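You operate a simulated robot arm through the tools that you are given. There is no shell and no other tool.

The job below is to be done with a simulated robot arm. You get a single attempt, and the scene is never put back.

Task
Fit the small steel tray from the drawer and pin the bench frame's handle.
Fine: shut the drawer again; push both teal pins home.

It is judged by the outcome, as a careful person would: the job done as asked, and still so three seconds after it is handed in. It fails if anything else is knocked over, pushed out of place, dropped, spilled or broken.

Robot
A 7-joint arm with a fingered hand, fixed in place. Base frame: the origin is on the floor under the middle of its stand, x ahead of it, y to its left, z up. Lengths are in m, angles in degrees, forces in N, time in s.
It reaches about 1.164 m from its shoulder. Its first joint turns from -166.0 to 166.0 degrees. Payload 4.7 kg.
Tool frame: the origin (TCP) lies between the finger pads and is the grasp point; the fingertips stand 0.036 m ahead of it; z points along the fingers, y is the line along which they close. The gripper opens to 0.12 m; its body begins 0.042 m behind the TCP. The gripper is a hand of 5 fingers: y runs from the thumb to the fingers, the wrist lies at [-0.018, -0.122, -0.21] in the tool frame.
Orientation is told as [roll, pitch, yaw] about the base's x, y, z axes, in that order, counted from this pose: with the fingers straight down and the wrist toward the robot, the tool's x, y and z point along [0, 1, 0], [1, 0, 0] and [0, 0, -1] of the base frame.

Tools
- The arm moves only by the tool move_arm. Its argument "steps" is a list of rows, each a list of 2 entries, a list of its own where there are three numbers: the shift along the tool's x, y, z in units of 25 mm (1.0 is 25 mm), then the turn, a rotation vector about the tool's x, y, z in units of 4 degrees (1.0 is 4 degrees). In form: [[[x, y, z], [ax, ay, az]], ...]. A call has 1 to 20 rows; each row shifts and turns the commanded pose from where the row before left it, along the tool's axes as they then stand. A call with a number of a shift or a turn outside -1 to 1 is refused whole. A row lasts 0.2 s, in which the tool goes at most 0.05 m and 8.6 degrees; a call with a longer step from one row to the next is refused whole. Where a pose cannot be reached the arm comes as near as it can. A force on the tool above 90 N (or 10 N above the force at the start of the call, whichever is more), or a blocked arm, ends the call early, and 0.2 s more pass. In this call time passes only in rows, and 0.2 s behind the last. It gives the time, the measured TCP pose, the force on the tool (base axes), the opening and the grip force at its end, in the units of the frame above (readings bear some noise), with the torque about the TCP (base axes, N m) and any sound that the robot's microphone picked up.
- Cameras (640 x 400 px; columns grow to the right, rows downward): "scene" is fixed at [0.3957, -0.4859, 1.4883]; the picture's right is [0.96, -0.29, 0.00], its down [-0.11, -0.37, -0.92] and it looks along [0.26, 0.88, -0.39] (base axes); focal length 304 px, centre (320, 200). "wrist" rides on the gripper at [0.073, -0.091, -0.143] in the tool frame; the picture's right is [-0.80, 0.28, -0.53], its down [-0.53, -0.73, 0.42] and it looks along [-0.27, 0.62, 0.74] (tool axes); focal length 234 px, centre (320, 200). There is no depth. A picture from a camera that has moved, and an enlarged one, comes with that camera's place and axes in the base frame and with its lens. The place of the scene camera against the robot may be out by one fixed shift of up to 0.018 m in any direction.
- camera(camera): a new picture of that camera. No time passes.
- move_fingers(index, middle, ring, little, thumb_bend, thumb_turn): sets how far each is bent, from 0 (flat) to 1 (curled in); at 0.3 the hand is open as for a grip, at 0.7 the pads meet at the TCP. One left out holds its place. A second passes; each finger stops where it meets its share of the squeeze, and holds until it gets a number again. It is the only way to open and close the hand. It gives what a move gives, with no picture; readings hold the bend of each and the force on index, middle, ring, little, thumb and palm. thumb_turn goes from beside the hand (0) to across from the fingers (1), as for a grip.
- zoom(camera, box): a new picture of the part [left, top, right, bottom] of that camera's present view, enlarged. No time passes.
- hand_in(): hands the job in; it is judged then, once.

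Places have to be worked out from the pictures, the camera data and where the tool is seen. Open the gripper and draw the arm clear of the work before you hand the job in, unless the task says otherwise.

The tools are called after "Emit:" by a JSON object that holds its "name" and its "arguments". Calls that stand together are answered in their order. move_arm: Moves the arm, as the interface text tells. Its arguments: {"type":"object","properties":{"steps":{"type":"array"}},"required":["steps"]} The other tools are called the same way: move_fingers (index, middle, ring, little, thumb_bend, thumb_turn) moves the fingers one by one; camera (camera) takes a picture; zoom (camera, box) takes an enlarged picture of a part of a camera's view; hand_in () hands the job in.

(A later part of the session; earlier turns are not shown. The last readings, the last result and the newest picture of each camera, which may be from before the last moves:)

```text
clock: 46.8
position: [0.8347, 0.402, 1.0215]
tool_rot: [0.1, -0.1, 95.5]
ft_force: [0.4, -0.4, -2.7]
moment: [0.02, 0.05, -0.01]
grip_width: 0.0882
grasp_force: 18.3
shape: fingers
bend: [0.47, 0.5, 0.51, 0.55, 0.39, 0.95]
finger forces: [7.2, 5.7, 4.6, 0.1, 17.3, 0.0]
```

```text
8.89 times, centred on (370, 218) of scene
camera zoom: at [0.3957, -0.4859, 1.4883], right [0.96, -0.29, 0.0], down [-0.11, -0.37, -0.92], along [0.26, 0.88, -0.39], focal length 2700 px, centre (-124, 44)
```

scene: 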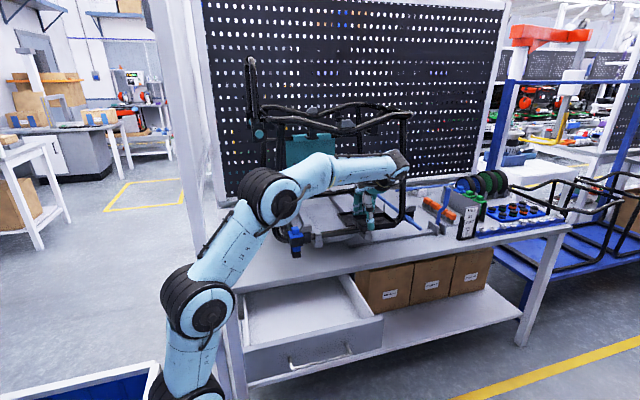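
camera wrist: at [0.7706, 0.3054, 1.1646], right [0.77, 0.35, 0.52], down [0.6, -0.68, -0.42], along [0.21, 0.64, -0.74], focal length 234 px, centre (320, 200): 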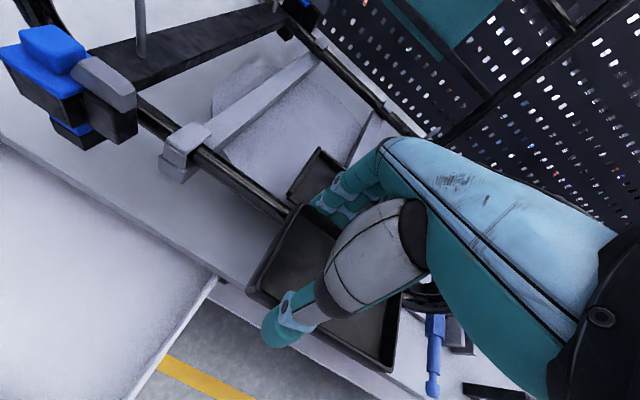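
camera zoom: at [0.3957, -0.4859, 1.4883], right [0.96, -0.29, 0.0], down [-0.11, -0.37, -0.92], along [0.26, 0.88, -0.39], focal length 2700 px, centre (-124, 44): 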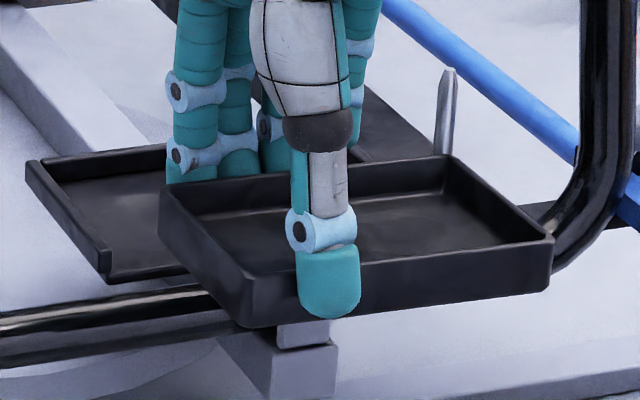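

Tray and cradle are within about 1° of parallel. The tray centre sits (+0.035, -0.010) from the TCP, so I aim the TCP at (0.837, 0.527). I slide in over the rail at this height, still 3 cm above the lips, and check again.

Emit:
{"name": "move_arm", "arguments": {"steps": [[[-0.096, 0.83, 0], [0, 0, 0]], [[-0.096, 0.83, 0], [0, 0, 0]], [[-0.096, 0.83, 0], [0, 0, 0]], [[-0.096, 0.83, 0], [0, 0, 0]], [[-0.096, 0.83, 0], [0, 0, 0]], [[-0.096, 0.83, 0], [0, 0, 0]]]}}

Emit:
{"name": "camera", "arguments": {"camera": "wrist"}}

Emit:
{"name": "zoom", "arguments": {"camera": "wrist", "box": [235, 150, 345, 330]}}

Emit:
{"name": "zoom", "arguments": {"camera": "scene", "box": [335, 190, 405, 235]}}

Emit:
{"name": "zoom", "arguments": {"camera": "scene", "box": [240, 90, 440, 250]}}

```text
clock: 48.2
position: [0.8362, 0.5246, 1.0215]
tool_rot: [0.0, 0.0, 95.6]
ft_force: [0.2, -1.1, -1.8]
moment: [0.05, 0.04, -0.02]
grip_width: 0.0884
grasp_force: 17.7
shape: fingers
bend: [0.47, 0.5, 0.51, 0.55, 0.39, 0.95]
finger forces: [7.2, 5.8, 4.5, 0.1, 17.3, 0.0]
```

```text
taken
camera wrist: at [0.7727, 0.4283, 1.1643], right [0.77, 0.35, 0.53], down [0.6, -0.68, -0.42], along [0.21, 0.64, -0.74], focal length 234 px, centre (320, 200)
```

wrist: 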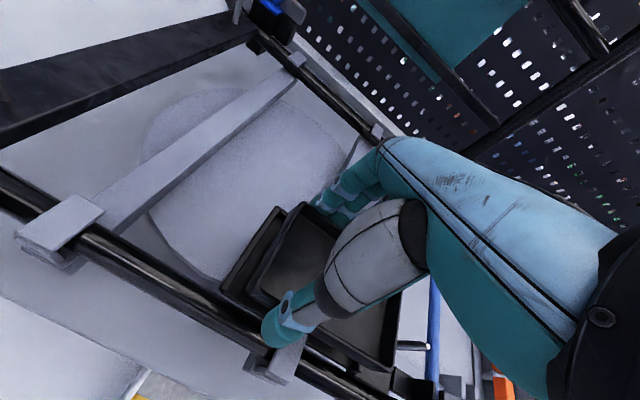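

```text
2.22 times, centred on (290, 240) of wrist
camera zoom: at [0.7727, 0.4283, 1.1643], right [0.77, 0.35, 0.53], down [0.6, -0.68, -0.42], along [0.21, 0.64, -0.74], focal length 520 px, centre (387, 111)
```

zoom: 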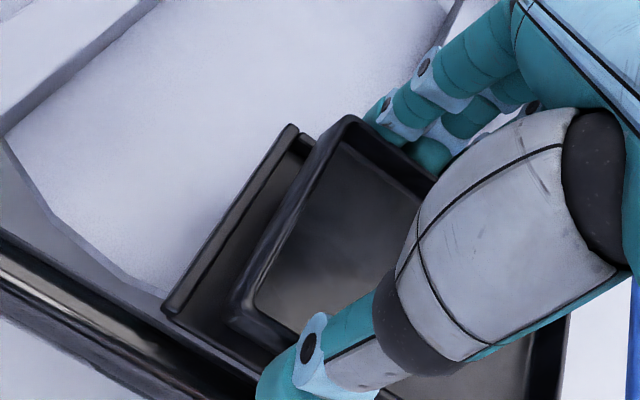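

```text
8.89 times, centred on (370, 212) of scene
camera zoom: at [0.3957, -0.4859, 1.4883], right [0.96, -0.29, 0.0], down [-0.11, -0.37, -0.92], along [0.26, 0.88, -0.39], focal length 2700 px, centre (-124, 89)
```

zoom: 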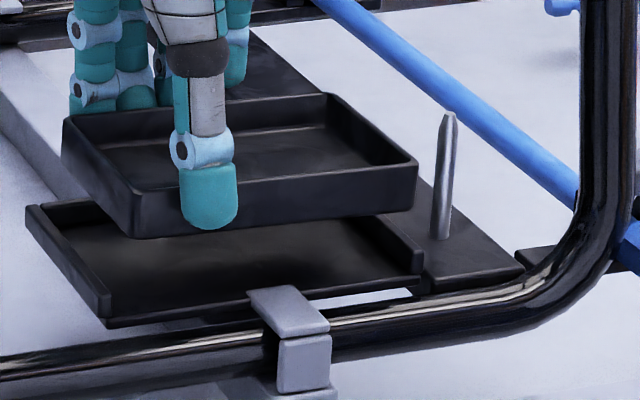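

```text
2.50 times, centred on (340, 170) of scene
camera zoom: at [0.3957, -0.4859, 1.4883], right [0.96, -0.29, 0.0], down [-0.11, -0.37, -0.92], along [0.26, 0.88, -0.39], focal length 759 px, centre (270, 275)
```

zoom: 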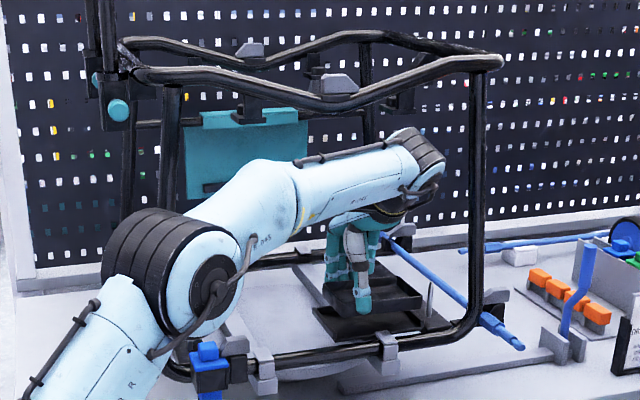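

The tray hovers squarely above the cradle. I zoom tightly on both lower corners to get the last few millimetres of alignment.

Emit:
{"name": "zoom", "arguments": {"camera": "scene", "box": [334, 205, 364, 230]}}

Emit:
{"name": "zoom", "arguments": {"camera": "scene", "box": [364, 205, 394, 230]}}

Emit:
{"name": "zoom", "arguments": {"camera": "wrist", "box": [215, 190, 305, 300]}}

Emit:
{"name": "zoom", "arguments": {"camera": "wrist", "box": [340, 280, 440, 390]}}

```text
16.00 times, centred on (349, 218) of scene
camera zoom: at [0.3957, -0.4859, 1.4883], right [0.96, -0.29, 0.0], down [-0.11, -0.37, -0.92], along [0.26, 0.88, -0.39], focal length 4860 px, centre (-144, -80)
```

zoom: 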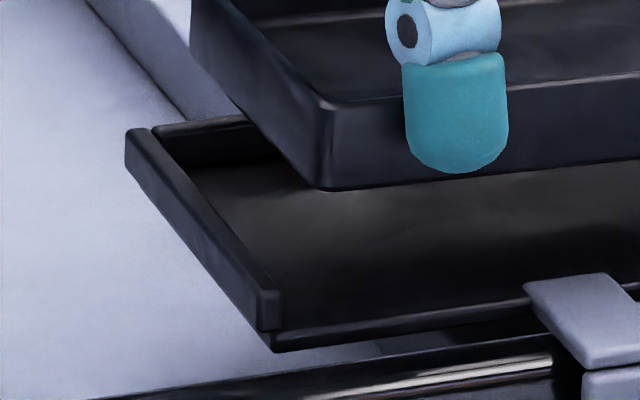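

```text
16.00 times, centred on (379, 218) of scene
camera zoom: at [0.3957, -0.4859, 1.4883], right [0.96, -0.29, 0.0], down [-0.11, -0.37, -0.92], along [0.26, 0.88, -0.39], focal length 4860 px, centre (-624, -80)
```

zoom: 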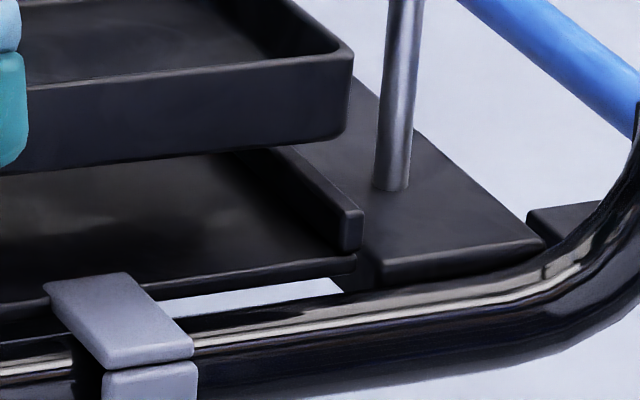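

```text
3.64 times, centred on (260, 245) of wrist
camera zoom: at [0.7727, 0.4283, 1.1643], right [0.77, 0.35, 0.53], down [0.6, -0.68, -0.42], along [0.21, 0.64, -0.74], focal length 852 px, centre (538, 36)
```

zoom: 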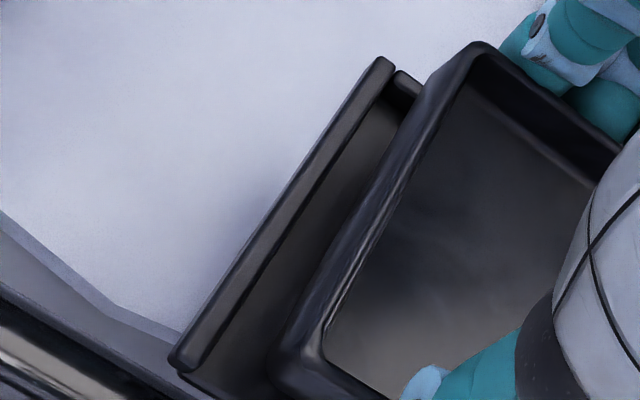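

```text
3.64 times, centred on (390, 335) of wrist
camera zoom: at [0.7727, 0.4283, 1.1643], right [0.77, 0.35, 0.53], down [0.6, -0.68, -0.42], along [0.21, 0.64, -0.74], focal length 852 px, centre (66, -291)
```

zoom: 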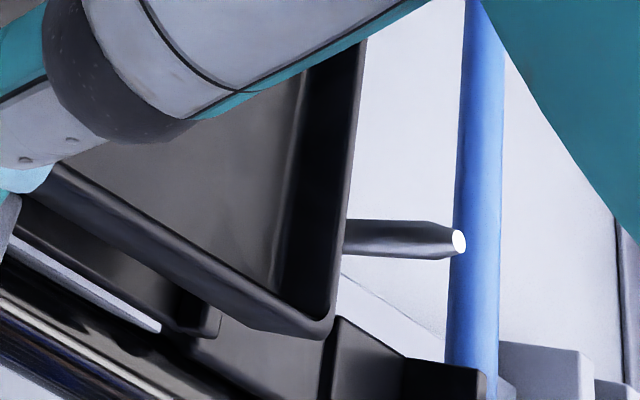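

The close-up shows the tray centred in x (about 7 mm to each lip) and within a couple of millimetres in y, with its right end drooping about 4 mm. I lower it 24 mm, to just above the lips, and look again.

Emit:
{"name": "move_arm", "arguments": {"steps": [[[0, 0, 0.32], [0, 0, 0]], [[0, 0, 0.32], [0, 0, 0]], [[0, 0, 0.32], [0, 0, 0]]]}}

Emit:
{"name": "zoom", "arguments": {"camera": "scene", "box": [334, 205, 364, 230]}}

Emit:
{"name": "zoom", "arguments": {"camera": "scene", "box": [364, 205, 394, 230]}}

Emit:
{"name": "zoom", "arguments": {"camera": "wrist", "box": [215, 190, 305, 300]}}

Emit:
{"name": "zoom", "arguments": {"camera": "wrist", "box": [340, 280, 440, 390]}}

```text
clock: 49.0
position: [0.8366, 0.5265, 0.9968]
tool_rot: [-0.1, -0.1, 95.5]
ft_force: [-0.4, 0.8, 0.2]
moment: [0.06, -0.14, 0.01]
grip_width: 0.088
grasp_force: 17.4
shape: fingers
bend: [0.48, 0.5, 0.51, 0.55, 0.39, 0.95]
finger forces: [7.0, 5.6, 5.1, 0.1, 17.6, 0.0]
```

```text
16.00 times, centred on (349, 218) of scene
camera zoom: at [0.3957, -0.4859, 1.4883], right [0.96, -0.29, 0.0], down [-0.11, -0.37, -0.92], along [0.26, 0.88, -0.39], focal length 4860 px, centre (-144, -80)
```

zoom: 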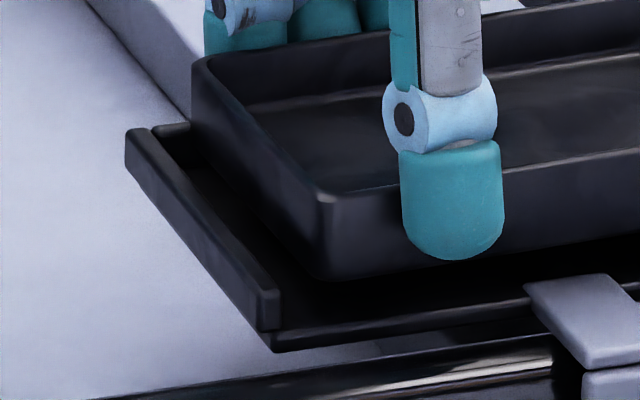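

```text
16.00 times, centred on (379, 218) of scene
camera zoom: at [0.3957, -0.4859, 1.4883], right [0.96, -0.29, 0.0], down [-0.11, -0.37, -0.92], along [0.26, 0.88, -0.39], focal length 4860 px, centre (-624, -80)
```

zoom: 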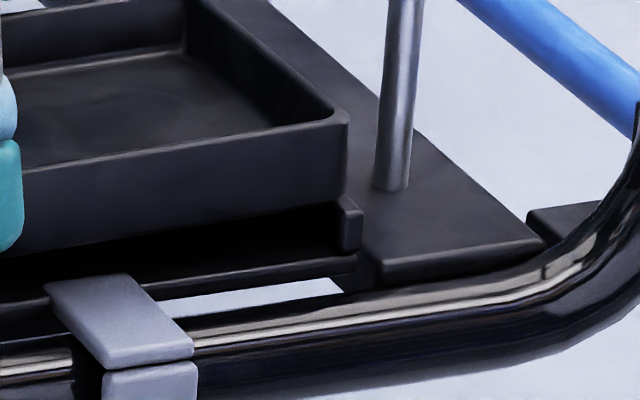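

```text
3.64 times, centred on (260, 245) of wrist
camera zoom: at [0.7738, 0.4296, 1.1405], right [0.77, 0.35, 0.53], down [0.6, -0.68, -0.42], along [0.21, 0.64, -0.74], focal length 852 px, centre (538, 36)
```

zoom: 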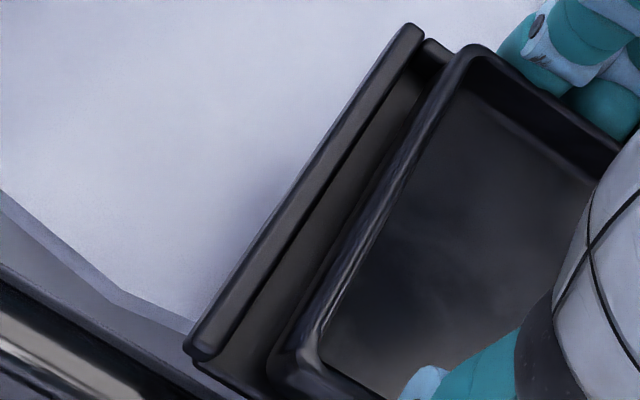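

```text
3.64 times, centred on (390, 335) of wrist
camera zoom: at [0.7738, 0.4296, 1.1405], right [0.77, 0.35, 0.53], down [0.6, -0.68, -0.42], along [0.21, 0.64, -0.74], focal length 852 px, centre (66, -291)
```

zoom: 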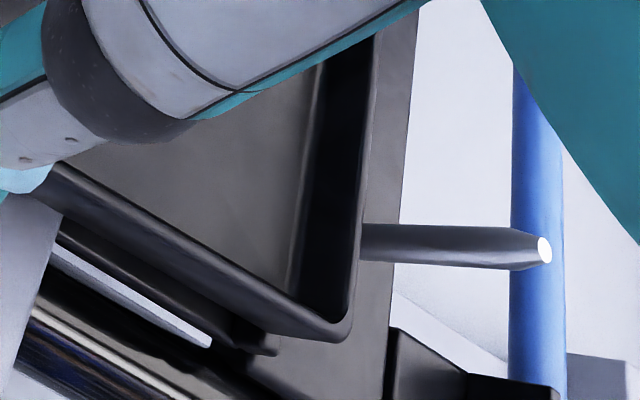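

The right end of the tray has come down on the right lip's top: it dropped less than the left, and the load went off the hand. I lift about 12 mm and shift 6.5 mm toward -x.

Emit:
{"name": "move_arm", "arguments": {"steps": [[[0, 0, -0.5], [0, 0, 0]], [[0.26, 0.02, 0], [0, 0, 0]]]}}

Emit:
{"name": "zoom", "arguments": {"camera": "scene", "box": [334, 205, 364, 230]}}

Emit:
{"name": "zoom", "arguments": {"camera": "scene", "box": [364, 205, 394, 230]}}

Emit:
{"name": "zoom", "arguments": {"camera": "wrist", "box": [215, 190, 305, 300]}}

Emit:
{"name": "zoom", "arguments": {"camera": "wrist", "box": [340, 280, 440, 390]}}

```text
clock: 49.6
position: [0.8296, 0.5263, 1.0065]
tool_rot: [-0.1, 0.1, 95.5]
ft_force: [0.5, 0.1, -2.2]
moment: [-0.02, 0.05, 0.01]
grip_width: 0.088
grasp_force: 17.9
shape: fingers
bend: [0.47, 0.5, 0.51, 0.55, 0.39, 0.95]
finger forces: [7.4, 5.8, 4.5, 0.0, 17.3, 0.1]
```

```text
16.00 times, centred on (349, 218) of scene
camera zoom: at [0.3957, -0.4859, 1.4883], right [0.96, -0.29, 0.0], down [-0.11, -0.37, -0.92], along [0.26, 0.88, -0.39], focal length 4860 px, centre (-144, -80)
```

zoom: 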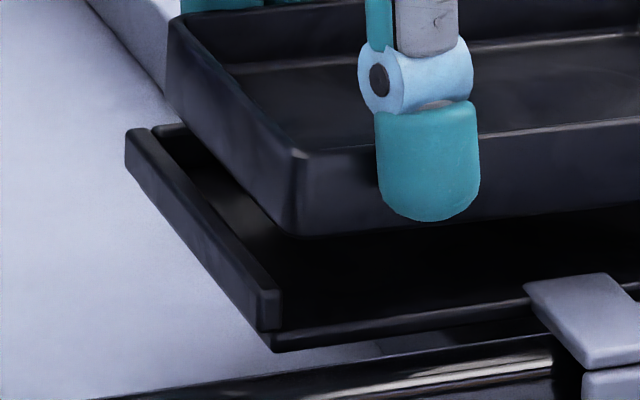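

```text
16.00 times, centred on (379, 218) of scene
camera zoom: at [0.3957, -0.4859, 1.4883], right [0.96, -0.29, 0.0], down [-0.11, -0.37, -0.92], along [0.26, 0.88, -0.39], focal length 4860 px, centre (-624, -80)
```

zoom: 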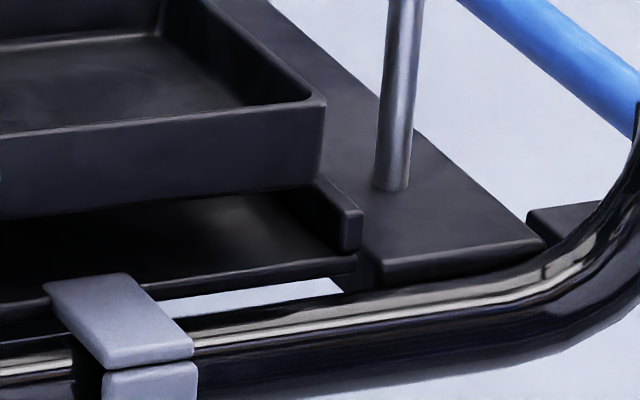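

```text
3.64 times, centred on (260, 245) of wrist
camera zoom: at [0.7671, 0.4299, 1.1517], right [0.77, 0.35, 0.52], down [0.6, -0.68, -0.42], along [0.21, 0.64, -0.74], focal length 852 px, centre (538, 36)
```

zoom: 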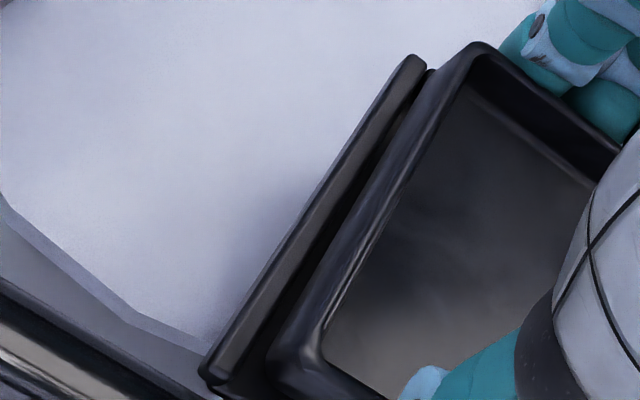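

```text
3.64 times, centred on (390, 335) of wrist
camera zoom: at [0.7671, 0.4299, 1.1517], right [0.77, 0.35, 0.52], down [0.6, -0.68, -0.42], along [0.21, 0.64, -0.74], focal length 852 px, centre (66, -291)
```

zoom: 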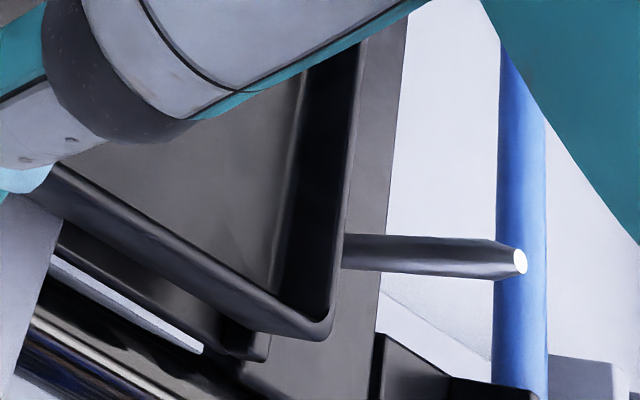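

Clear of the lips again. The tray still droops about 2° at its right end, so I roll the hand 2.2° to level it, which also brings it about 2 mm toward +x as needed. Then I lower partway and look.

Emit:
{"name": "move_arm", "arguments": {"steps": [[[0, 0, 0], [0, -0.55, 0]], [[0, 0, 0.3], [0, 0, 0]]]}}

Emit:
{"name": "zoom", "arguments": {"camera": "scene", "box": [334, 205, 364, 230]}}

Emit:
{"name": "zoom", "arguments": {"camera": "scene", "box": [364, 205, 394, 230]}}

Emit:
{"name": "zoom", "arguments": {"camera": "wrist", "box": [215, 190, 305, 300]}}

Emit:
{"name": "zoom", "arguments": {"camera": "wrist", "box": [340, 280, 440, 390]}}

```text
clock: 50.2
position: [0.8309, 0.5257, 1.0021]
tool_rot: [-2.1, -0.1, 95.6]
ft_force: [-0.1, 0.0, -1.6]
moment: [0.02, 0.07, 0.01]
grip_width: 0.0883
grasp_force: 17.6
shape: fingers
bend: [0.47, 0.5, 0.51, 0.55, 0.39, 0.95]
finger forces: [7.4, 5.8, 4.4, 0.0, 17.4, 0.0]
```

```text
16.00 times, centred on (349, 218) of scene
camera zoom: at [0.3957, -0.4859, 1.4883], right [0.96, -0.29, 0.0], down [-0.11, -0.37, -0.92], along [0.26, 0.88, -0.39], focal length 4860 px, centre (-144, -80)
```

zoom: 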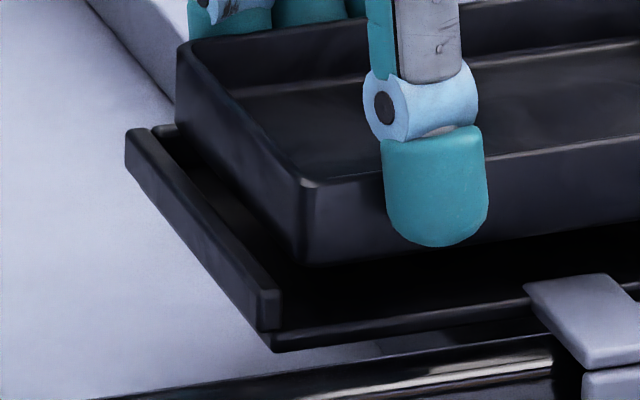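

```text
16.00 times, centred on (379, 218) of scene
camera zoom: at [0.3957, -0.4859, 1.4883], right [0.96, -0.29, 0.0], down [-0.11, -0.37, -0.92], along [0.26, 0.88, -0.39], focal length 4860 px, centre (-624, -80)
```

zoom: 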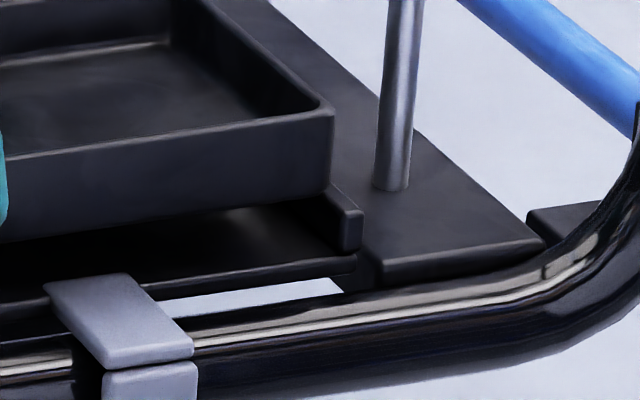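

```text
3.64 times, centred on (260, 245) of wrist
camera zoom: at [0.7628, 0.4288, 1.1422], right [0.75, 0.35, 0.56], down [0.62, -0.68, -0.4], along [0.23, 0.65, -0.73], focal length 852 px, centre (538, 36)
```

zoom: 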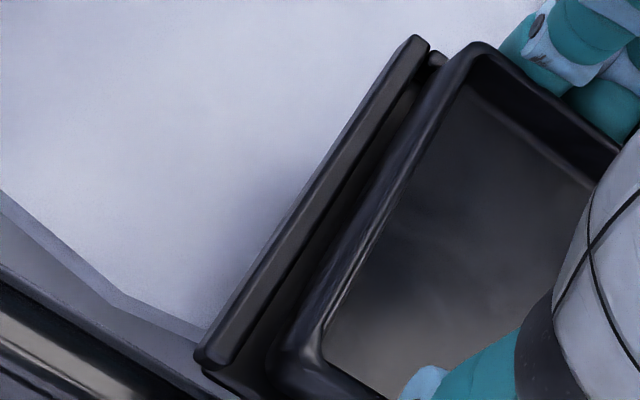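

```text
3.64 times, centred on (390, 335) of wrist
camera zoom: at [0.7628, 0.4288, 1.1422], right [0.75, 0.35, 0.56], down [0.62, -0.68, -0.4], along [0.23, 0.65, -0.73], focal length 852 px, centre (66, -291)
```

zoom: 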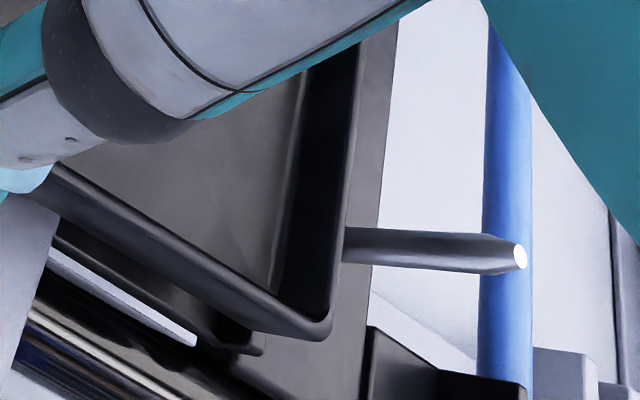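

The tray is now level and centred: about 4 mm to the left lip and 5 mm to the right. I lower in small steps until it touches the cradle floor.

Emit:
{"name": "move_arm", "arguments": {"steps": [[[0, 0, 0.2], [0, 0, 0]], [[0, 0, 0.2], [0, 0, 0]], [[0, 0, 0.12], [0, 0, 0]]]}}

Emit:
{"name": "zoom", "arguments": {"camera": "scene", "box": [334, 205, 364, 230]}}

Emit:
{"name": "zoom", "arguments": {"camera": "scene", "box": [364, 205, 394, 230]}}

Emit:
{"name": "zoom", "arguments": {"camera": "wrist", "box": [215, 190, 305, 300]}}

```text
clock: 51.0
position: [0.8311, 0.5264, 0.9927]
tool_rot: [-2.5, -0.2, 95.6]
ft_force: [-0.1, 1.4, 17.6]
moment: [0.87, -0.05, 0.02]
grip_width: 0.0881
grasp_force: 28.1
shape: fingers
bend: [0.48, 0.49, 0.51, 0.55, 0.39, 0.95]
finger forces: [7.0, 26.2, 4.5, 0.1, 17.7, 0.0]
```

```text
16.00 times, centred on (349, 218) of scene
camera zoom: at [0.3957, -0.4859, 1.4883], right [0.96, -0.29, 0.0], down [-0.11, -0.37, -0.92], along [0.26, 0.88, -0.39], focal length 4860 px, centre (-144, -80)
```

zoom: 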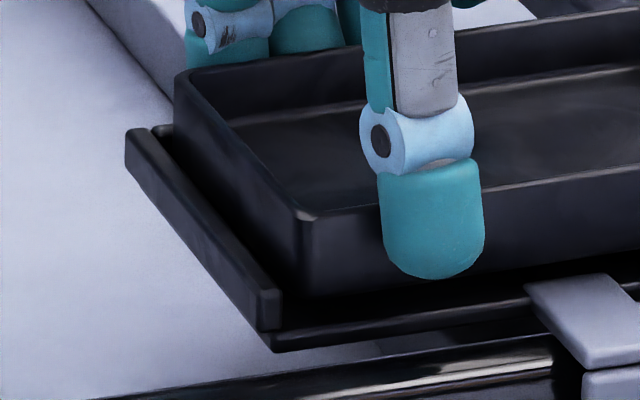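

```text
16.00 times, centred on (379, 218) of scene
camera zoom: at [0.3957, -0.4859, 1.4883], right [0.96, -0.29, 0.0], down [-0.11, -0.37, -0.92], along [0.26, 0.88, -0.39], focal length 4860 px, centre (-624, -80)
```

zoom: 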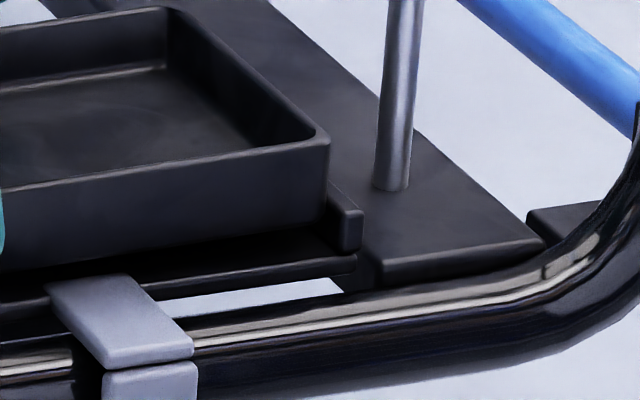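

```text
3.64 times, centred on (260, 245) of wrist
camera zoom: at [0.7619, 0.4286, 1.1329], right [0.75, 0.35, 0.56], down [0.62, -0.67, -0.4], along [0.24, 0.65, -0.72], focal length 852 px, centre (538, 36)
```

zoom: 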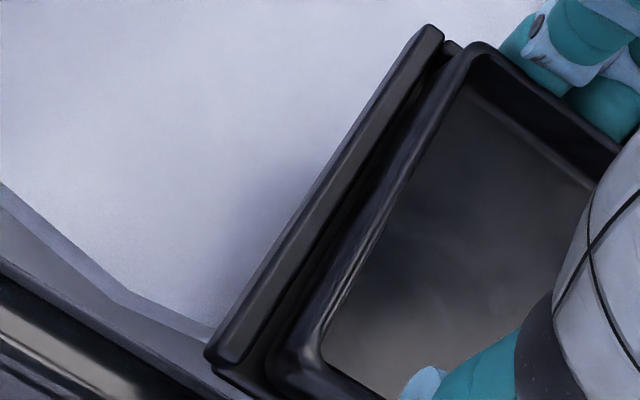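

The tray is between the lips but about 8 mm above the floor, because the middle fingertip has met the far lip (26 N on it). I straighten only the middle finger so it passes outside the lip, leaving the others holding.

Emit:
{"name": "move_fingers", "arguments": {"middle": 0.28}}

Emit:
{"name": "zoom", "arguments": {"camera": "scene", "box": [334, 200, 394, 235]}}

```text
clock: 52.0
position: [0.8311, 0.5257, 0.9906]
tool_rot: [-2.2, 0.0, 95.5]
ft_force: [0.6, -2.9, 10.8]
moment: [0.43, 0.16, -0.09]
grip_width: 0.0879
grasp_force: 21.2
shape: fingers
bend: [0.47, 0.28, 0.5, 0.55, 0.41, 0.95]
finger forces: [22.7, 0.0, 5.0, 0.0, 15.2, 0.1]
```

```text
10.67 times, centred on (364, 218) of scene
camera zoom: at [0.3957, -0.4859, 1.4883], right [0.96, -0.29, 0.0], down [-0.11, -0.37, -0.92], along [0.26, 0.88, -0.39], focal length 3240 px, centre (-149, 13)
```

zoom: 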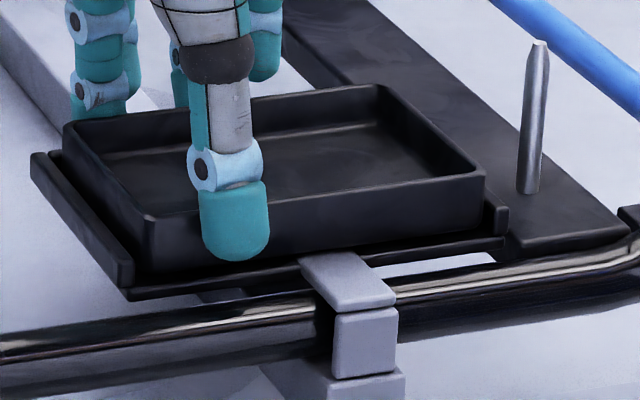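

The index tip now carries the contact and the tray is roughly 6 mm above the floor, trapped inside the lips. I relax the squeeze in small steps so the tray slides down gently rather than drops.

Emit:
{"name": "move_fingers", "arguments": {"index": 0.48, "ring": 0.51, "little": 0.5, "thumb_bend": 0.44}}

Emit:
{"name": "zoom", "arguments": {"camera": "scene", "box": [334, 200, 394, 235]}}

```text
clock: 53.0
position: [0.8314, 0.5253, 0.9888]
tool_rot: [-2.1, 0.0, 95.5]
ft_force: [-0.6, -5.2, 10.6]
moment: [0.31, 0.15, -0.13]
grip_width: 0.089
grasp_force: 12.8
shape: fingers
bend: [0.47, 0.28, 0.49, 0.5, 0.39, 0.96]
finger forces: [16.5, 0.0, 1.9, 0.0, 8.1, 0.0]
```

```text
10.67 times, centred on (364, 218) of scene
camera zoom: at [0.3957, -0.4859, 1.4883], right [0.96, -0.29, 0.0], down [-0.11, -0.37, -0.92], along [0.26, 0.88, -0.39], focal length 3240 px, centre (-149, 13)
```

zoom: 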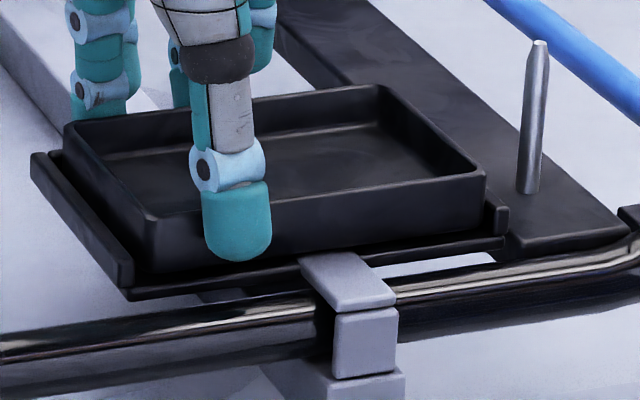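

Squeeze is down to about 8 N. I relax a bit more.

Emit:
{"name": "move_fingers", "arguments": {"index": 0.45, "ring": 0.48, "little": 0.45, "thumb_bend": 0.4}}

Emit:
{"name": "zoom", "arguments": {"camera": "scene", "box": [334, 200, 394, 235]}}

Emit:
{"name": "zoom", "arguments": {"camera": "wrist", "box": [215, 190, 405, 390]}}

```text
clock: 54.0
position: [0.8317, 0.5257, 0.9888]
tool_rot: [-2.2, 0.1, 95.6]
ft_force: [-0.5, -5.6, 10.1]
moment: [0.3, 0.13, -0.12]
grip_width: 0.0903
grasp_force: 9.1
shape: fingers
bend: [0.46, 0.28, 0.48, 0.45, 0.37, 0.96]
finger forces: [13.6, 0.0, 0.1, 0.1, 4.6, 0.1]
```

```text
10.67 times, centred on (364, 218) of scene
camera zoom: at [0.3957, -0.4859, 1.4883], right [0.96, -0.29, 0.0], down [-0.11, -0.37, -0.92], along [0.26, 0.88, -0.39], focal length 3240 px, centre (-149, 13)
```

zoom: 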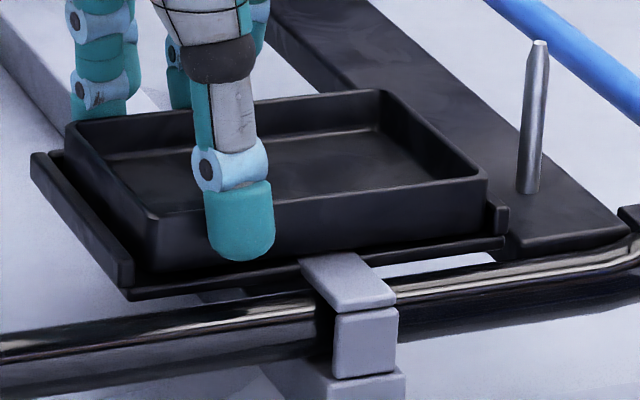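

```text
2.00 times, centred on (310, 290) of wrist
camera zoom: at [0.7627, 0.4284, 1.1301], right [0.75, 0.35, 0.56], down [0.62, -0.68, -0.4], along [0.23, 0.65, -0.73], focal length 468 px, centre (340, 20)
```

zoom: 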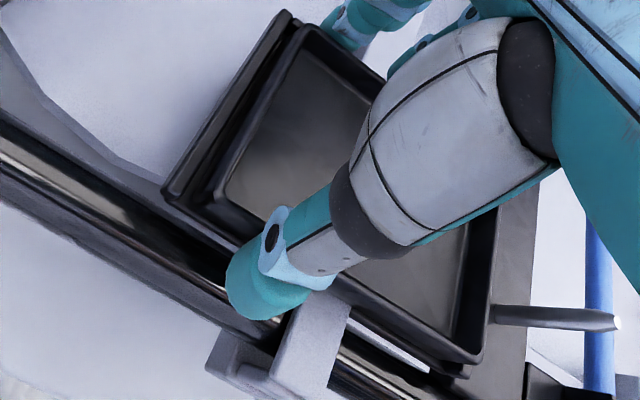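

Still held lightly (4.6 N at the thumb). I release a little further.

Emit:
{"name": "move_fingers", "arguments": {"index": 0.42, "ring": 0.42, "little": 0.42, "thumb_bend": 0.37}}

Emit:
{"name": "zoom", "arguments": {"camera": "scene", "box": [334, 200, 394, 235]}}

Emit:
{"name": "zoom", "arguments": {"camera": "wrist", "box": [215, 190, 405, 390]}}

```text
clock: 55.0
position: [0.8304, 0.5245, 0.9893]
tool_rot: [-2.1, 0.0, 95.5]
ft_force: [-1.4, -6.3, 9.9]
moment: [0.21, 0.12, -0.08]
grip_width: 0.0912
grasp_force: 6.6
shape: fingers
bend: [0.46, 0.28, 0.42, 0.42, 0.35, 0.96]
finger forces: [11.7, 0.1, 0.0, 0.0, 2.2, 0.1]
```

```text
10.67 times, centred on (364, 218) of scene
camera zoom: at [0.3957, -0.4859, 1.4883], right [0.96, -0.29, 0.0], down [-0.11, -0.37, -0.92], along [0.26, 0.88, -0.39], focal length 3240 px, centre (-149, 13)
```

zoom: 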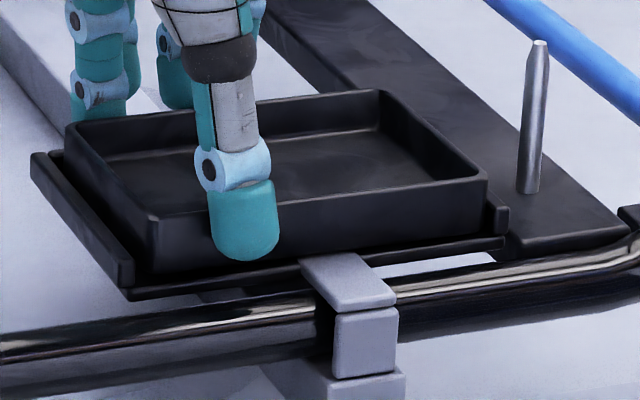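

```text
2.00 times, centred on (310, 290) of wrist
camera zoom: at [0.7627, 0.4284, 1.1301], right [0.75, 0.35, 0.56], down [0.62, -0.68, -0.4], along [0.23, 0.65, -0.73], focal length 468 px, centre (340, 20)
```

zoom: 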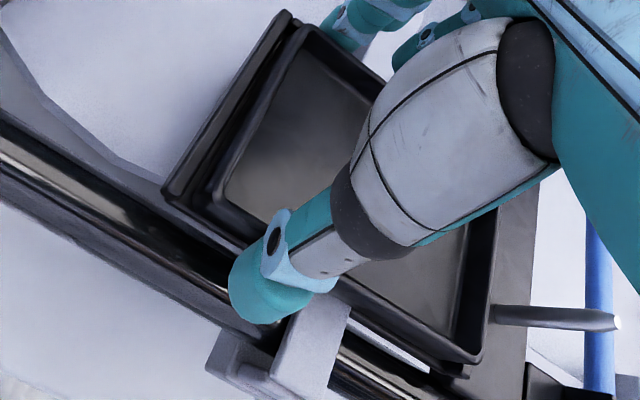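

The thumb load is nearly zero; the index tip is only leaning on the far lip. I open the thumb fully to let the tray settle, then raise the hand slightly to free the index.

Emit:
{"name": "move_fingers", "arguments": {"thumb_bend": 0.3}}

Emit:
{"name": "zoom", "arguments": {"camera": "scene", "box": [334, 200, 394, 235]}}

```text
clock: 56.0
position: [0.8316, 0.5262, 0.9887]
tool_rot: [-2.2, -0.1, 95.4]
ft_force: [-0.3, -4.2, 10.1]
moment: [0.27, 0.12, 0.03]
grip_width: 0.0978
grasp_force: 4.9
shape: fingers
bend: [0.46, 0.28, 0.42, 0.42, 0.3, 0.97]
finger forces: [10.0, 0.1, 0.0, 0.0, 0.1, 0.0]
```

```text
10.67 times, centred on (364, 218) of scene
camera zoom: at [0.3957, -0.4859, 1.4883], right [0.96, -0.29, 0.0], down [-0.11, -0.37, -0.92], along [0.26, 0.88, -0.39], focal length 3240 px, centre (-149, 13)
```

zoom: 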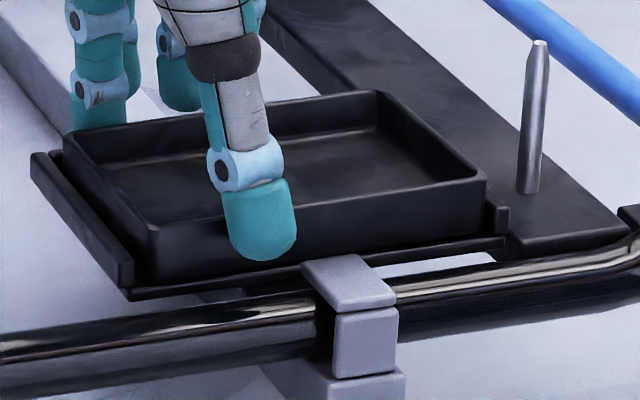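

The tray has settled lower on the left. I raise the hand a few millimetres to free the index and check that the tray stays down.

Emit:
{"name": "move_arm", "arguments": {"steps": [[[0, 0, -0.2], [0, 0, 0]], [[0, 0, -0.2], [0, 0, 0]]]}}

Emit:
{"name": "zoom", "arguments": {"camera": "scene", "box": [334, 200, 394, 235]}}

```text
clock: 56.6
position: [0.8305, 0.5279, 0.9998]
tool_rot: [-2.2, 0.0, 95.5]
ft_force: [1.2, -0.4, 0.6]
moment: [-0.01, -0.01, -0.02]
grip_width: 0.104
grasp_force: 0.0
shape: fingers
bend: [0.42, 0.28, 0.42, 0.42, 0.3, 0.97]
finger forces: [0.1, 0.1, 0.0, 0.0, 0.0, 0.0]
```

```text
10.67 times, centred on (364, 218) of scene
camera zoom: at [0.3957, -0.4859, 1.4883], right [0.96, -0.29, 0.0], down [-0.11, -0.37, -0.92], along [0.26, 0.88, -0.39], focal length 3240 px, centre (-149, 13)
```

zoom: 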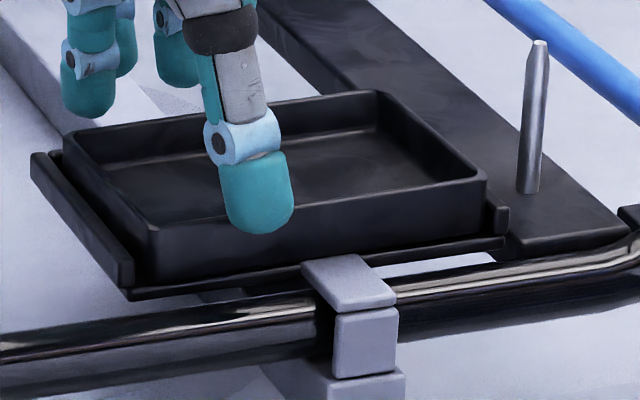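

The hand is free and the tray stays in the cradle. I rise another 3 cm and withdraw toward -y to inspect the seating.

Emit:
{"name": "move_arm", "arguments": {"steps": [[[0, 0, -0.6], [0, 0.275, 0]], [[0, 0, -0.6], [0, 0.275, 0]], [[0, -0.8, 0], [0, 0, 0]], [[0, -1, 0], [0, 0, 0]], [[0, -1, 0], [0, 0, 0]], [[0, -1, 0], [0, 0, 0]], [[0, -1, 0], [0, 0, 0]], [[0, -1, 0], [0, 0, 0]], [[0, -1, 0], [0, 0, 0]], [[0, -1, 0], [0, 0, 0]]]}}

Emit:
{"name": "camera", "arguments": {"camera": "wrist"}}

Emit:
{"name": "zoom", "arguments": {"camera": "scene", "box": [334, 200, 394, 235]}}

Emit:
{"name": "zoom", "arguments": {"camera": "wrist", "box": [270, 80, 400, 190]}}

```text
clock: 58.8
position: [0.8484, 0.3319, 1.0299]
tool_rot: [0.0, 0.0, 95.5]
ft_force: [-0.2, 0.0, -0.3]
moment: [-0.03, 0.04, 0.03]
grip_width: 0.1045
grasp_force: 0.1
shape: fingers
bend: [0.42, 0.28, 0.42, 0.42, 0.3, 0.97]
finger forces: [0.0, 0.1, 0.1, 0.0, 0.0, 0.0]
```

```text
taken
camera wrist: at [0.7853, 0.2366, 1.174], right [0.77, 0.36, 0.52], down [0.6, -0.68, -0.42], along [0.2, 0.64, -0.74], focal length 234 px, centre (320, 200)
```

wrist: 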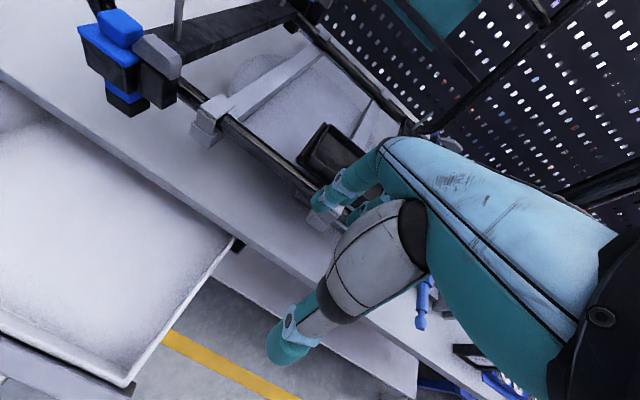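

```text
10.67 times, centred on (364, 218) of scene
camera zoom: at [0.3957, -0.4859, 1.4883], right [0.96, -0.29, 0.0], down [-0.11, -0.37, -0.92], along [0.26, 0.88, -0.39], focal length 3240 px, centre (-149, 13)
```

zoom: 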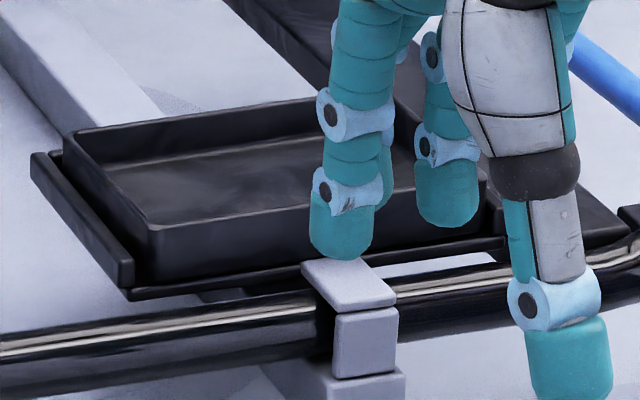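

```text
3.64 times, centred on (335, 135) of wrist
camera zoom: at [0.7853, 0.2366, 1.174], right [0.77, 0.36, 0.52], down [0.6, -0.68, -0.42], along [0.2, 0.64, -0.74], focal length 852 px, centre (266, 436)
```

zoom: 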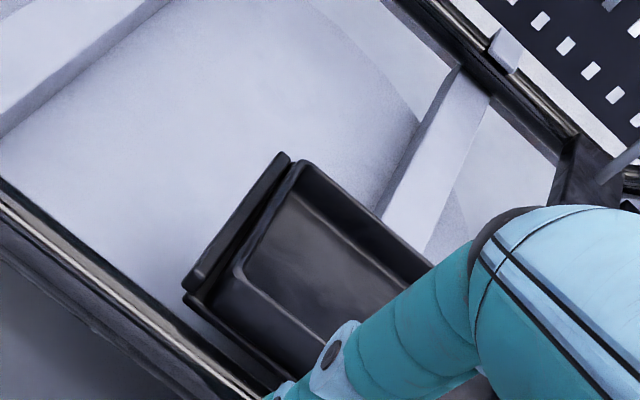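

The tray sits flat inside the lips. Next is the drawer: I move back out in front of it, square the hand, and curl the fingers into a fist for pushing.

Emit:
{"name": "move_arm", "arguments": {"steps": [[[0.3, -0.9, 0], [0, 0, 0]], [[0.73, -0.9, 0], [0, 0, 0.1]], [[0.73, -0.9, 0], [0, 0, 0.1]], [[0.73, -0.9, 0], [0, 0, 0.1]], [[0.73, -0.9, 0], [0, 0, 0.1]], [[0.73, -0.9, 0], [0, 0, 0.1]], [[0.73, -0.9, 0], [0, 0, 0.1]], [[0.73, -0.9, 0], [0, 0, 0.1]], [[0.73, -0.9, 0], [0, 0, 0.1]], [[0.73, -0.9, 0], [0, 0, 0.1]], [[0.73, -0.9, 0], [0, 0, 0.1]], [[0.73, -0.9, 0], [0, 0, 0.1]], [[0.73, -0.9, 0], [0, 0, 0.1]], [[0.73, -0.9, 0], [0, 0, 0.1]], [[0.73, -0.9, 0], [0, 0, 0.1]]]}}

Emit:
{"name": "move_fingers", "arguments": {"index": 0.95, "middle": 0.95, "ring": 0.95, "little": 0.95}}

Emit:
{"name": "camera", "arguments": {"camera": "wrist"}}

Emit:
{"name": "camera", "arguments": {"camera": "scene"}}

Emit:
{"name": "zoom", "arguments": {"camera": "scene", "box": [334, 195, 404, 240]}}

```text
clock: 62.0
position: [0.6044, -0.0176, 1.0288]
tool_rot: [0.2, -0.1, 90.0]
ft_force: [-1.1, 0.8, -0.6]
moment: [-0.02, 0.0, 0.0]
grip_width: 0.1047
grasp_force: 0.0
shape: fingers
bend: [0.42, 0.28, 0.42, 0.42, 0.3, 0.97]
finger forces: [0.1, 0.1, 0.0, 0.1, 0.0, 0.0]
```

```text
clock: 63.0
position: [0.6042, -0.017, 1.0276]
tool_rot: [0.0, 0.0, 90.0]
ft_force: [-1.0, 0.2, -0.3]
moment: [0.05, -0.01, -0.02]
grip_width: 0.0673
grasp_force: 0.1
shape: fingers
bend: [0.95, 0.95, 0.95, 0.95, 0.3, 0.97]
finger forces: [0.0, 0.1, 0.0, 0.1, 0.0, 0.0]
```

```text
taken
camera wrist: at [0.5323, -0.1072, 1.1721], right [0.8, 0.28, 0.53], down [0.53, -0.73, -0.42], along [0.27, 0.62, -0.74], focal length 234 px, centre (320, 200)
```

wrist: 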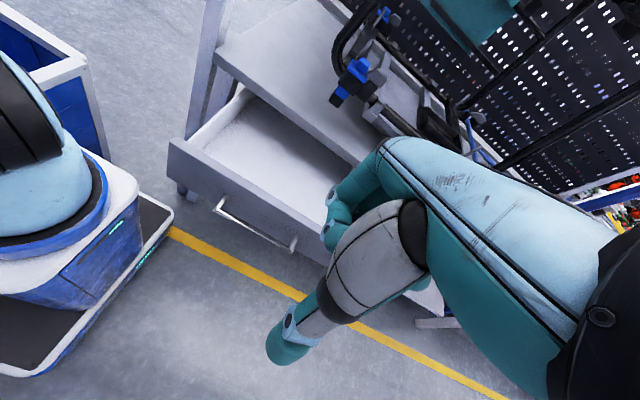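

```text
taken
```

scene: 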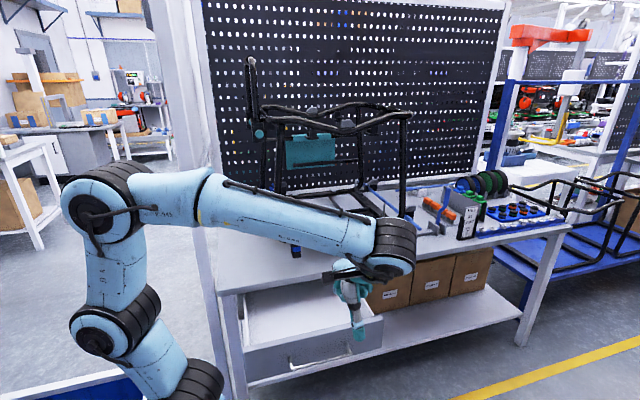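

```text
8.89 times, centred on (369, 218) of scene
camera zoom: at [0.3957, -0.4859, 1.4883], right [0.96, -0.29, 0.0], down [-0.11, -0.37, -0.92], along [0.26, 0.88, -0.39], focal length 2700 px, centre (-116, 44)
```

zoom: 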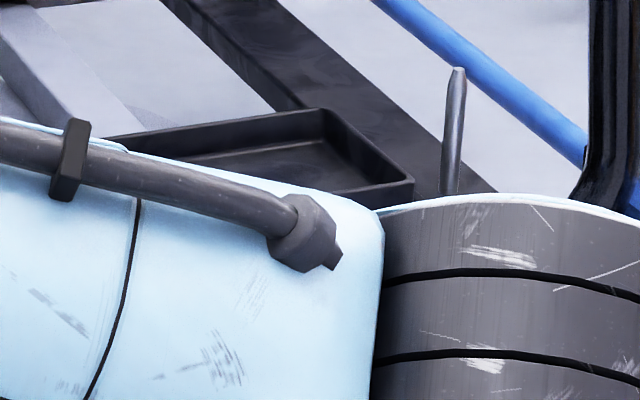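

The fist is formed, thumb hanging clear. I lower it in front of the handle, shifted to the middle of the bar.

Emit:
{"name": "move_arm", "arguments": {"steps": [[[0.15, 0, 0.98], [0, 0, 0]], [[0.15, 0, 0.98], [0, 0, 0]], [[0.15, 0, 0.98], [0, 0, 0]], [[0.15, 0, 0.98], [0, 0, 0]], [[0.15, 0, 0.98], [0, 0, 0]], [[0.15, 0, 0.98], [0, 0, 0]], [[0.15, 0, 0.98], [0, 0, 0]], [[0.15, 0, 0.98], [0, 0, 0]], [[0, 0, 0.98], [0, 0, 0]], [[0, 0, 0.98], [0, 0, 0]], [[0, 0, 0.98], [0, 0, 0]], [[0, 0, 0.98], [0, 0, 0]], [[0, 0, 0.98], [0, 0, 0]], [[0, 0, 0.98], [0, 0, 0]], [[0, 0, 0.98], [0, 0, 0]]]}}

Emit:
{"name": "camera", "arguments": {"camera": "wrist"}}

Emit:
{"name": "camera", "arguments": {"camera": "scene"}}

```text
clock: 66.2
position: [0.5743, -0.0165, 0.6598]
tool_rot: [0.0, 0.0, 89.9]
ft_force: [0.7, -0.4, 0.1]
moment: [-0.03, 0.0, 0.01]
grip_width: 0.0674
grasp_force: 0.2
shape: fingers
bend: [0.95, 0.95, 0.95, 0.95, 0.3, 0.97]
finger forces: [0.1, 0.0, 0.0, 0.0, 0.0, 0.0]
```

```text
taken
camera wrist: at [0.5022, -0.1064, 0.8036], right [0.8, 0.28, 0.53], down [0.53, -0.73, -0.42], along [0.27, 0.62, -0.74], focal length 234 px, centre (320, 200)
```

wrist: 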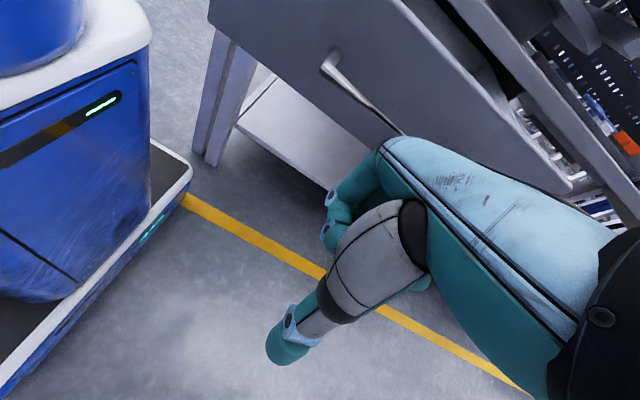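

```text
taken
```

scene: 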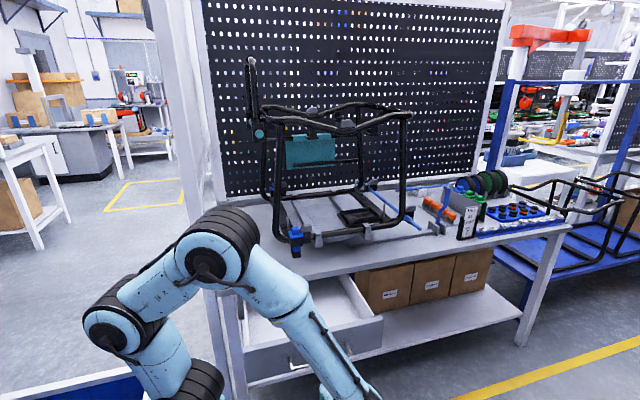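

The handle bar is straight ahead of the fist. I advance toward it in small steps until contact shows.

Emit:
{"name": "move_arm", "arguments": {"steps": [[[0, 0.8, 0], [0, 0, 0]], [[0, 0.8, 0], [0, 0, 0]], [[0, 0.8, 0], [0, 0, 0]], [[0, 0.8, 0], [0, 0, 0]]]}}

Emit:
{"name": "camera", "arguments": {"camera": "wrist"}}

```text
clock: 67.2
position: [0.573, 0.0639, 0.6595]
tool_rot: [-0.1, 0.0, 89.9]
ft_force: [-0.5, 0.0, -0.8]
moment: [-0.01, 0.0, -0.01]
grip_width: 0.0674
grasp_force: 0.1
shape: fingers
bend: [0.95, 0.95, 0.95, 0.95, 0.3, 0.97]
finger forces: [0.0, 0.0, 0.0, 0.0, 0.0, 0.1]
```

```text
taken
camera wrist: at [0.5011, -0.0269, 0.8034], right [0.8, 0.28, 0.53], down [0.53, -0.73, -0.42], along [0.27, 0.62, -0.74], focal length 234 px, centre (320, 200)
```

wrist: 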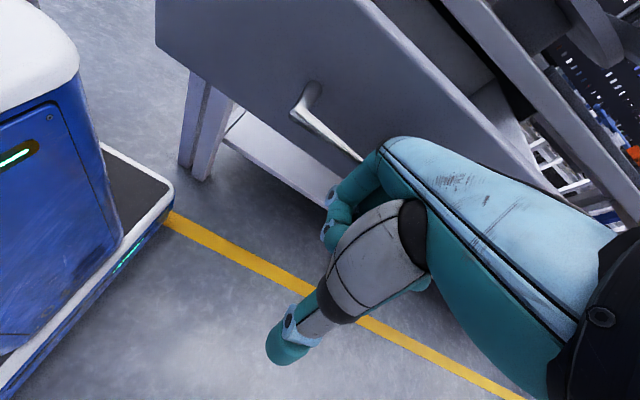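

Nearly there, no contact yet. I continue forward to take up the bar and start closing.

Emit:
{"name": "move_arm", "arguments": {"steps": [[[0, 0.5, 0], [0, 0, 0]], [[0, 0.5, 0], [0, 0, 0]], [[0, 0.5, 0], [0, 0, 0]], [[0, 0.5, 0], [0, 0, 0]], [[0, 0.5, 0], [0, 0, 0]]]}}

Emit:
{"name": "camera", "arguments": {"camera": "wrist"}}

Emit:
{"name": "zoom", "arguments": {"camera": "scene", "box": [220, 220, 400, 350]}}

```text
clock: 68.4
position: [0.5754, 0.1257, 0.662]
tool_rot: [0.0, 0.0, 89.9]
ft_force: [-0.6, -0.1, 0.0]
moment: [0.0, 0.01, -0.03]
grip_width: 0.0671
grasp_force: 0.1
shape: fingers
bend: [0.95, 0.95, 0.95, 0.95, 0.3, 0.97]
finger forces: [0.1, 0.1, 0.1, 0.0, 0.0, 0.0]
```

```text
taken
camera wrist: at [0.5039, 0.0356, 0.8055], right [0.8, 0.28, 0.53], down [0.53, -0.73, -0.42], along [0.27, 0.62, -0.74], focal length 234 px, centre (320, 200)
```

wrist: 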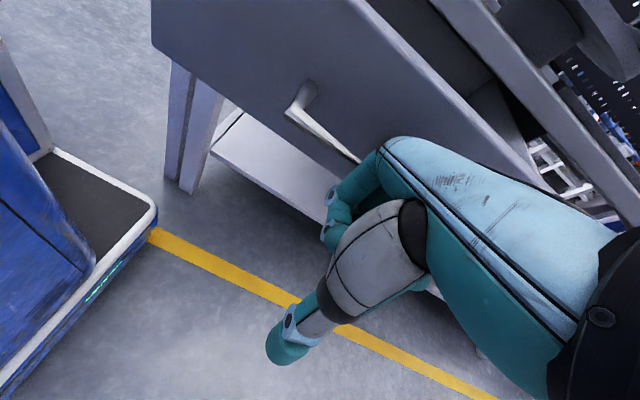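

```text
3.08 times, centred on (310, 285) of scene
camera zoom: at [0.3957, -0.4859, 1.4883], right [0.96, -0.29, 0.0], down [-0.11, -0.37, -0.92], along [0.26, 0.88, -0.39], focal length 935 px, centre (351, -62)
```

zoom: 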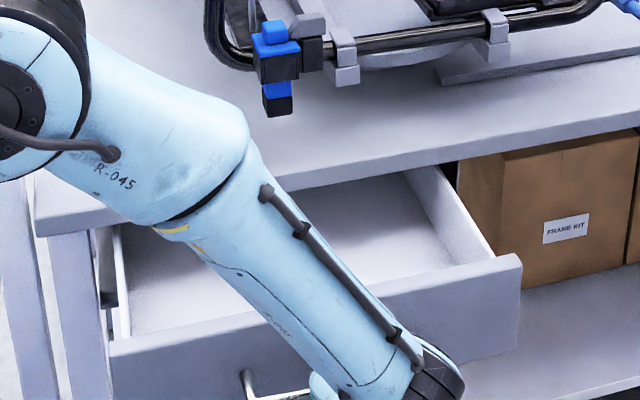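

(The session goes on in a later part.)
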